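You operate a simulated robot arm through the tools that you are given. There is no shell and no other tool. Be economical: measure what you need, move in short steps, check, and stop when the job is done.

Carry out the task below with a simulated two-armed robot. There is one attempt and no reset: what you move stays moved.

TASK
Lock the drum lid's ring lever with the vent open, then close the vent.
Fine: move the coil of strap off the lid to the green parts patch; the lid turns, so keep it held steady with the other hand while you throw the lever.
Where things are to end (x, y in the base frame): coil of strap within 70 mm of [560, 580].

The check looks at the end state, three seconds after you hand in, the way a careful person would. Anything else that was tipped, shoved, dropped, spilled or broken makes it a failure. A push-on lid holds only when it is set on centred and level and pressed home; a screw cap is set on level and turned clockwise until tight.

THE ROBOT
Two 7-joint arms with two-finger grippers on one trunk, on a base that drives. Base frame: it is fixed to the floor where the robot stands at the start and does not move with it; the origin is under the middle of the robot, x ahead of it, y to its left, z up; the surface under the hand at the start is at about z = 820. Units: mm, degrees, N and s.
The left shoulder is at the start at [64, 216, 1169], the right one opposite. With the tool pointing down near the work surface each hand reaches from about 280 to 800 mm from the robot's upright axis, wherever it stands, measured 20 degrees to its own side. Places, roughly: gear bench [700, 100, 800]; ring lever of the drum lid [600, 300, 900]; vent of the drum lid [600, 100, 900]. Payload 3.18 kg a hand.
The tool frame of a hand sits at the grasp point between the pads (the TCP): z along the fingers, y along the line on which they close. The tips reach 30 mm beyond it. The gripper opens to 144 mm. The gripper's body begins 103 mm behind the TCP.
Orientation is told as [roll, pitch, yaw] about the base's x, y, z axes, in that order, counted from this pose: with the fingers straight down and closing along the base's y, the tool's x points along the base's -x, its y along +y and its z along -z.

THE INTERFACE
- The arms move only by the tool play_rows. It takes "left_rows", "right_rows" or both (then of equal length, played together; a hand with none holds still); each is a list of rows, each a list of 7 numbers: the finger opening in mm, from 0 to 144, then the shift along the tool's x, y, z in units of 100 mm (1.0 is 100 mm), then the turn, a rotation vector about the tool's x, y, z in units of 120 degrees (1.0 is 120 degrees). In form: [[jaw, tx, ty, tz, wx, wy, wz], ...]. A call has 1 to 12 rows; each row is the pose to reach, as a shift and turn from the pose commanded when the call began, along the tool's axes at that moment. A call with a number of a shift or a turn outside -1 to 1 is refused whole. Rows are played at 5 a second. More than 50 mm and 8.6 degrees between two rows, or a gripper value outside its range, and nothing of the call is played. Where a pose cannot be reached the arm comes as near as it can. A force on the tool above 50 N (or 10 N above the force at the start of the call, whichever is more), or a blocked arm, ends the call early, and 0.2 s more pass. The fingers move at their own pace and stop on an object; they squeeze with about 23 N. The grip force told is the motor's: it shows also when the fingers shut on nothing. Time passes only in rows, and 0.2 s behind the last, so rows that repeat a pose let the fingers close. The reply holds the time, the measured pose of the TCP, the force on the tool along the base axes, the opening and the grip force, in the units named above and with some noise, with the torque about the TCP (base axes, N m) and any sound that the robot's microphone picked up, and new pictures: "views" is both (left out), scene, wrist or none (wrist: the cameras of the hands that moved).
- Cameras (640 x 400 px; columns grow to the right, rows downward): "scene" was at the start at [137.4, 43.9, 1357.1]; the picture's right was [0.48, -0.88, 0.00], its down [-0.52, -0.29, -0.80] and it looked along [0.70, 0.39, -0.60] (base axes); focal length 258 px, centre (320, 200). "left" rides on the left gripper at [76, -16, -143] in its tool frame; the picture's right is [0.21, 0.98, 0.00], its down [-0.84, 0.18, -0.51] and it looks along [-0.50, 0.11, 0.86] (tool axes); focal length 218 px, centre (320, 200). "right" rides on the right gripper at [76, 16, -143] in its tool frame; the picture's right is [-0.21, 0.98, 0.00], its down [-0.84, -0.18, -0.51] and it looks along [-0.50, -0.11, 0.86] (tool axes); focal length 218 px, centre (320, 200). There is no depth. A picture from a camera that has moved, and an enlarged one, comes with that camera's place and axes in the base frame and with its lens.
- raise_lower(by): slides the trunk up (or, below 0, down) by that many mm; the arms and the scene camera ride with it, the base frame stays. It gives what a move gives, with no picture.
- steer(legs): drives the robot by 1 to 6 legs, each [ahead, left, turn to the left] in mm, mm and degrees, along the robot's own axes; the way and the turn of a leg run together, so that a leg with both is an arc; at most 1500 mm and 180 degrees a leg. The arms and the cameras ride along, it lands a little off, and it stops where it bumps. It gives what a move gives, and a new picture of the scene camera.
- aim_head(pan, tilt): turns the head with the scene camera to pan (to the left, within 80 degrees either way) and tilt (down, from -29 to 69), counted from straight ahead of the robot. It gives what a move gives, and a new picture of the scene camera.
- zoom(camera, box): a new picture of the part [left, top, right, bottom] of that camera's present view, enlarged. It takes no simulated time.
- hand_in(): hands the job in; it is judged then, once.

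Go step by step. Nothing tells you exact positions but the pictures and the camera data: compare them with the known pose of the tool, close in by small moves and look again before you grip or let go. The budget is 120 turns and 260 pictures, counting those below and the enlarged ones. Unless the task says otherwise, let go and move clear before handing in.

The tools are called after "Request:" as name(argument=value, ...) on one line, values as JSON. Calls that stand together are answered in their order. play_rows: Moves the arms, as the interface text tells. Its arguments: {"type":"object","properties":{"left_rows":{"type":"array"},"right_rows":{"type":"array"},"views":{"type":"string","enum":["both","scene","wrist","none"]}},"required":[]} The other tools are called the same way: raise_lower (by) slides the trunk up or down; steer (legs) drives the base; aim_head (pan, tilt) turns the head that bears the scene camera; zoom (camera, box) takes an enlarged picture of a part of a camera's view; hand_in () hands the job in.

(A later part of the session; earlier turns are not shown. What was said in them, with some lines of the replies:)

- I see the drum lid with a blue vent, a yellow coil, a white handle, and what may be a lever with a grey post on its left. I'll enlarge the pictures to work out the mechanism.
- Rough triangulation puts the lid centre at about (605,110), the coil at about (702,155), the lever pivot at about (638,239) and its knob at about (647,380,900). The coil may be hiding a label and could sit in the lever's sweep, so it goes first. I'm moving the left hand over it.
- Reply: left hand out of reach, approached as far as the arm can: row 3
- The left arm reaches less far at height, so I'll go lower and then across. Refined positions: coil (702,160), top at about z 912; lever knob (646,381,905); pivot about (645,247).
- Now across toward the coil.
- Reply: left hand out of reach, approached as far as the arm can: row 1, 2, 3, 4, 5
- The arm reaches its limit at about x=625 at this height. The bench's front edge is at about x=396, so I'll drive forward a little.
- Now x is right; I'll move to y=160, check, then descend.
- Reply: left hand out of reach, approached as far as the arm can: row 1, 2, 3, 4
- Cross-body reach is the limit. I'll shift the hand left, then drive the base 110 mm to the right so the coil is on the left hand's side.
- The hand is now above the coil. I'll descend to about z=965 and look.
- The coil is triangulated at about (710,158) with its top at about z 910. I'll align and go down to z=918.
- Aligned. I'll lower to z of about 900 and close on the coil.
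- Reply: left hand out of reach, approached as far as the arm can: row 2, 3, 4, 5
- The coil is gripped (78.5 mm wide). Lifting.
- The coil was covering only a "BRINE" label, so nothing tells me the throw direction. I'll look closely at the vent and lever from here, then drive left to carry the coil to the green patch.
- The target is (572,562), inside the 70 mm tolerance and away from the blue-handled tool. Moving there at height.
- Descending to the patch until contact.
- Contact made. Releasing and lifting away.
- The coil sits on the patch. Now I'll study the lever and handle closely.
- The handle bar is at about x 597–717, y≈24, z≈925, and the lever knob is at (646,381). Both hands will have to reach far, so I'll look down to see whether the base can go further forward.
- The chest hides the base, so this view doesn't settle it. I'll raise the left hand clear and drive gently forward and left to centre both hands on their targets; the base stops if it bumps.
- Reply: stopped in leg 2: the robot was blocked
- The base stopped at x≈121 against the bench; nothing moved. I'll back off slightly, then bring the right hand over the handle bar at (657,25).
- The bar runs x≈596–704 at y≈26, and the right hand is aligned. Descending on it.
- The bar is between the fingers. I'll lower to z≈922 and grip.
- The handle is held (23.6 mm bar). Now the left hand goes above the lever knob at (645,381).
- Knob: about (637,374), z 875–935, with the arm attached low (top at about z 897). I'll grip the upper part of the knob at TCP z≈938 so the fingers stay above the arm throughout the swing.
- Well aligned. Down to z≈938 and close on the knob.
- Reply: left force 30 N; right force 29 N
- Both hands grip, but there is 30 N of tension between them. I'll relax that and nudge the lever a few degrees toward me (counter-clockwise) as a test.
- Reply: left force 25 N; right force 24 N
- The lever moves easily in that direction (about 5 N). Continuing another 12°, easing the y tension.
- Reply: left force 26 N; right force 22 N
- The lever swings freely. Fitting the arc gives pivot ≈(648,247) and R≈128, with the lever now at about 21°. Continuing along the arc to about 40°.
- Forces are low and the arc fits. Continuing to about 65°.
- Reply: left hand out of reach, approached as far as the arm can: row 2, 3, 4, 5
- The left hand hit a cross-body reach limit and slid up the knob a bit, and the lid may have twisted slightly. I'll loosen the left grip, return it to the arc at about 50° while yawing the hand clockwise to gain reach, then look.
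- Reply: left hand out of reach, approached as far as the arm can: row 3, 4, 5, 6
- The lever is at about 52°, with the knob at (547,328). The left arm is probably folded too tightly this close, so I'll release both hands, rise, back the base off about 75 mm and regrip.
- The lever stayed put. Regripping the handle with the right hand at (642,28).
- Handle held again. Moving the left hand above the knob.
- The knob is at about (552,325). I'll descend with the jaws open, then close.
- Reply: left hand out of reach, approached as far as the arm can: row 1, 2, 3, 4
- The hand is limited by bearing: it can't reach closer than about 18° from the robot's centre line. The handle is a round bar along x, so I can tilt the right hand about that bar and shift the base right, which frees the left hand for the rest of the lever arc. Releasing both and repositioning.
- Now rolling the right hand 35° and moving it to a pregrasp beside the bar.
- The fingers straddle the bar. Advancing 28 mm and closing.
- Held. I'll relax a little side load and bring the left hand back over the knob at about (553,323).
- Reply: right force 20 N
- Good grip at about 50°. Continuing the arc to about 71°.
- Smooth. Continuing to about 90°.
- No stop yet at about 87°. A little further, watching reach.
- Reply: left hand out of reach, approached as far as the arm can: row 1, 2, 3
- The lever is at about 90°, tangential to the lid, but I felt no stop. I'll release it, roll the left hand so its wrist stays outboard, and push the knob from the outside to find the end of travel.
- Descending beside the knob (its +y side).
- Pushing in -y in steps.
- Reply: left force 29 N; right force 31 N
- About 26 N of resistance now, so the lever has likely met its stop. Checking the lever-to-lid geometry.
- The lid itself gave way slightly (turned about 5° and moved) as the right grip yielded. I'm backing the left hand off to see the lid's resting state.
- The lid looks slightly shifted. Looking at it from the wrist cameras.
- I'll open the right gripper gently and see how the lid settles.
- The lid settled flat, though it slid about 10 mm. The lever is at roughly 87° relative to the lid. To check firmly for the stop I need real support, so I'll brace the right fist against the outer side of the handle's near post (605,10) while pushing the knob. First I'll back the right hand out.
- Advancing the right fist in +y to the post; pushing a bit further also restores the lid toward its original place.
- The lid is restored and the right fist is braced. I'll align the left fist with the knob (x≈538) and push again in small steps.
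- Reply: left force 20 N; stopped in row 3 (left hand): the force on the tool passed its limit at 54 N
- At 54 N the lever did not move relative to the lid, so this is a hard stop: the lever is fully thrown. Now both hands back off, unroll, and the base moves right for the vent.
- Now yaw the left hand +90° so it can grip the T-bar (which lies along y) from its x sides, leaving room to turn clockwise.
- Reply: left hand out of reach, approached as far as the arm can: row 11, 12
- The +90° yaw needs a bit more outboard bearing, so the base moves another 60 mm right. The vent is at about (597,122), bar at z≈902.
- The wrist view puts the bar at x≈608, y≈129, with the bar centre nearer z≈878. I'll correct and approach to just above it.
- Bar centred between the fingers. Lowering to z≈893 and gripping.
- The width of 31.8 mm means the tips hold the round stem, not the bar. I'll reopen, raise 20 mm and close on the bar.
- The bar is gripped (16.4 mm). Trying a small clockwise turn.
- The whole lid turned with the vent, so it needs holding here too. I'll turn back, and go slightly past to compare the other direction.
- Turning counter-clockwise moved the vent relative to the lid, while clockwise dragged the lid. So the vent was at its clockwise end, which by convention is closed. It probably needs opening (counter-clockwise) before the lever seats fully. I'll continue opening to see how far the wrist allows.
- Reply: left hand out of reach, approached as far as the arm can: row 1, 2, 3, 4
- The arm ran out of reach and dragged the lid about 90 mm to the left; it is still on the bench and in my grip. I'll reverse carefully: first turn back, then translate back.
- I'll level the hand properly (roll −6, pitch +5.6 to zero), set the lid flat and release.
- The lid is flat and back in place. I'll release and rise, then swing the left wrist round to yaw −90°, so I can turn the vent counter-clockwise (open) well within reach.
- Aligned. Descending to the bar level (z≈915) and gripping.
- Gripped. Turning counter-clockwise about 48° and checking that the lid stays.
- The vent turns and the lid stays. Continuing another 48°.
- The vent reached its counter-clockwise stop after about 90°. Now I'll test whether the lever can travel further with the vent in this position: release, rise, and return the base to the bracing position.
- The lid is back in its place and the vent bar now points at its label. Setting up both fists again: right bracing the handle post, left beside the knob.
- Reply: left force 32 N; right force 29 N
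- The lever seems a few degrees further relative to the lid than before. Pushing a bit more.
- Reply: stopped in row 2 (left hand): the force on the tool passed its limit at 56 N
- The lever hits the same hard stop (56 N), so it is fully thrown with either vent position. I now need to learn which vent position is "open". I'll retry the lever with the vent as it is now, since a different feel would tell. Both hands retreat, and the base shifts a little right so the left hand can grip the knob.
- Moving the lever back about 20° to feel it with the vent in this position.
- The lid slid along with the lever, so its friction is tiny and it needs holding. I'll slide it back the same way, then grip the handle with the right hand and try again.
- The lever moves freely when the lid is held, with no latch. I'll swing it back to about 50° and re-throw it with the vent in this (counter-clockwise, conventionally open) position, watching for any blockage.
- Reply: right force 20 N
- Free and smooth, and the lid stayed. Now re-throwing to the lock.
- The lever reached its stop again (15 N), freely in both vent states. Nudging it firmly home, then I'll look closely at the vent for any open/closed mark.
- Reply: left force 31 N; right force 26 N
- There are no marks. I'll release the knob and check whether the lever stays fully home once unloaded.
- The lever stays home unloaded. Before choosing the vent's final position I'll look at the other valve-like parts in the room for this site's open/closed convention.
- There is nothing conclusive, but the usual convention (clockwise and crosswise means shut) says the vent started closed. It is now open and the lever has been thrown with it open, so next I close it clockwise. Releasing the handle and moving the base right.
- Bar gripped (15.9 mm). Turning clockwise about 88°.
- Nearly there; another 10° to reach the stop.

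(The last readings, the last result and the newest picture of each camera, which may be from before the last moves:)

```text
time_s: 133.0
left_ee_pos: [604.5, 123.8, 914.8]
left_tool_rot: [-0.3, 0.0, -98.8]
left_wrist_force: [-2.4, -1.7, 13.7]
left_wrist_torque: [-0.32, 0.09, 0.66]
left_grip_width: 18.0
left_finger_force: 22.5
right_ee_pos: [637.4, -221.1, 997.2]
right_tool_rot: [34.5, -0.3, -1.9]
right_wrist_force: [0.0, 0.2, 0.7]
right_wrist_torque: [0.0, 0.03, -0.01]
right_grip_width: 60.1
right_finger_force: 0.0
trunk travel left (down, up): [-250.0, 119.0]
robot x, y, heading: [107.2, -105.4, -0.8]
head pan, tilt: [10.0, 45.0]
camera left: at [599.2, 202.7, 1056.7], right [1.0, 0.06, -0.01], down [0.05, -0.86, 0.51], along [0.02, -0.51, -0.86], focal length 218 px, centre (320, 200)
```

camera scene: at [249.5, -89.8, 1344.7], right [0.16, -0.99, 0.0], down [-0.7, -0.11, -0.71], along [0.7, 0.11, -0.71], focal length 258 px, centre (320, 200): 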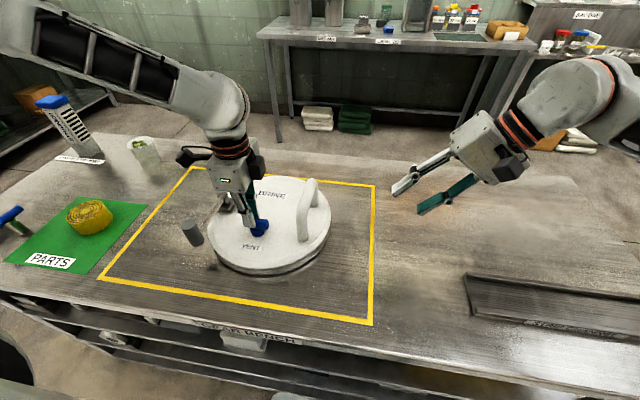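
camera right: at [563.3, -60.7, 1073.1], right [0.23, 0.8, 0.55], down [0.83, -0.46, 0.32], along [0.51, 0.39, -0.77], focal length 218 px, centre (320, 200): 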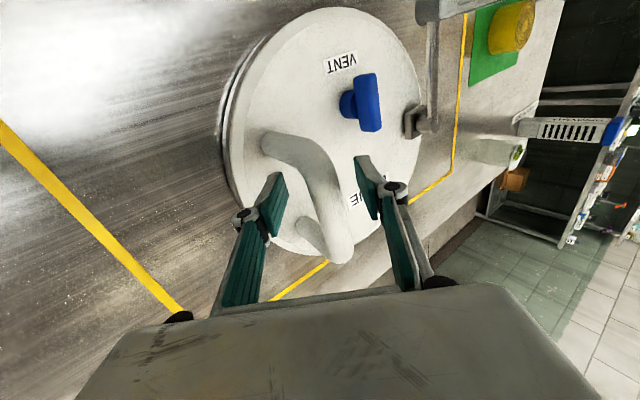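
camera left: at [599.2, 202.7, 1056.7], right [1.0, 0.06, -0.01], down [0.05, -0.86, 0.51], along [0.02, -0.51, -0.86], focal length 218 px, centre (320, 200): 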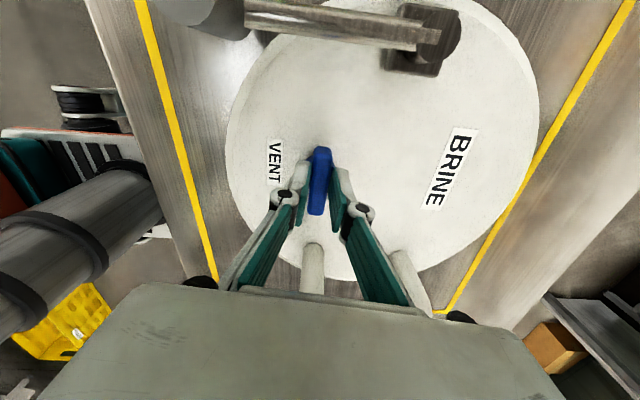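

At the stop (0.66 Nm, the bar slipping in the jaws). Releasing and moving clear.

Request:
play_rows(left_rows=[[40, 0, 0, 0, 0, 0, 0], [60, 0, 0, 0, 0, 0, 0], [60, 0, 0, -0.4, 0, 0, 0], [60, 0, 0, -0.8, 0, 0, 0], [60, 0.3, 0, -1.0, 0, 0, 0], [60, 0.6, 0, -1.0, 0, 0, 0], [60, 0.9, 0, -1.0, 0, 0, 0]], views="both")

Request:
zoom(camera="scene", box=[160, 150, 380, 300])

```text
time_s: 134.6
left_ee_pos: [621.3, 213.6, 1014.5]
left_tool_rot: [-0.2, -0.1, -98.8]
left_wrist_force: [0.8, 0.5, 0.3]
left_wrist_torque: [0.0, -0.03, 0.02]
left_grip_width: 60.3
left_finger_force: 0.0
right_ee_pos: [638.0, -219.2, 996.8]
right_tool_rot: [34.4, -0.2, -1.8]
right_wrist_force: [0.7, 0.5, 0.5]
right_wrist_torque: [-0.02, 0.0, 0.04]
right_grip_width: 60.0
right_finger_force: 0.1
trunk travel left (down, up): [-250.0, 119.0]
robot x, y, heading: [108.7, -104.5, -0.4]
head pan, tilt: [10.0, 45.0]
camera scene: at [249.7, -88.4, 1344.5], right [0.16, -0.99, 0.0], down [-0.7, -0.11, -0.71], along [0.7, 0.11, -0.71], focal length 258 px, centre (320, 200)
camera left: at [616.3, 291.9, 1155.6], right [1.0, 0.06, 0.0], down [0.05, -0.86, 0.51], along [0.03, -0.51, -0.86], focal length 218 px, centre (320, 200)
```

scene: 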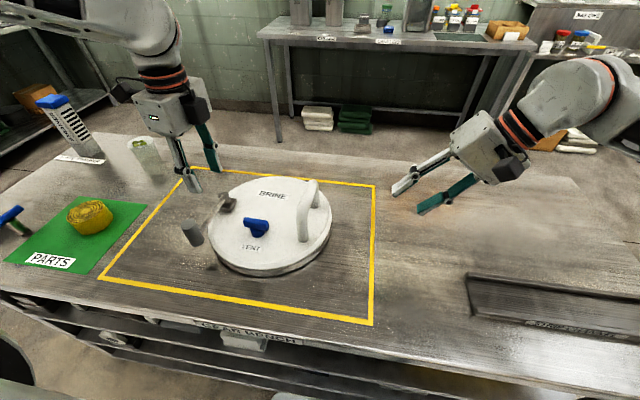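
left: 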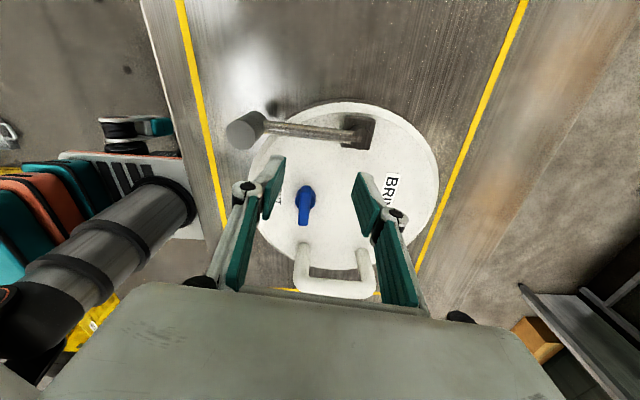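

```text
2.67 times, centred on (270, 225) of scene
camera zoom: at [249.7, -88.4, 1344.5], right [0.16, -0.99, 0.0], down [-0.7, -0.11, -0.71], along [0.7, 0.11, -0.71], focal length 687 px, centre (453, 133)
```

zoom: 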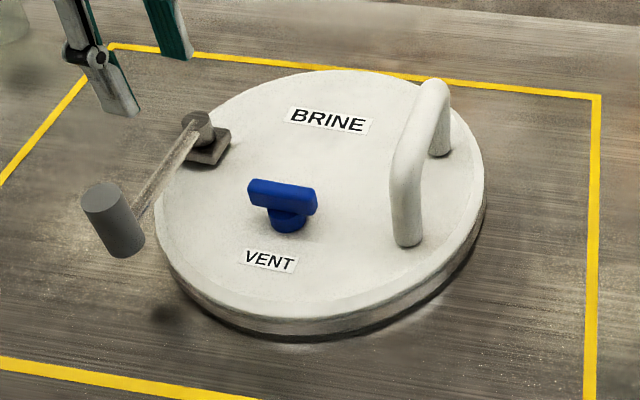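

The lever lies home along the lid, the vent is turned shut, the coil is on the green patch, and both hands are clear. Handing in.

Request:
hand_in()

```text
The job is handed in.
```

I threw the ring lever to its hard stop, closed the vent, and moved the coil to the green patch at about (572, 562). I'm not certain the vent is really closed.

- **Vent:** nothing on the lid marks open or closed. It started at its clockwise stop, which I took to be closed by the usual convention. I turned it counter-clockwise to open it, threw the lever again with it there, then turned it clockwise to the stop. If this vent closes the other way, it is now open.
- **Lever:** it moves freely and doesn't latch. I first threw it before opening the vent, then swung it back and re-threw it with the vent turned counter-clockwise.
- **Lid:** it slides very easily. It was dragged about 90 mm and tilted slightly at one point. I set it back flat close to where it started, inside the yellow outline.
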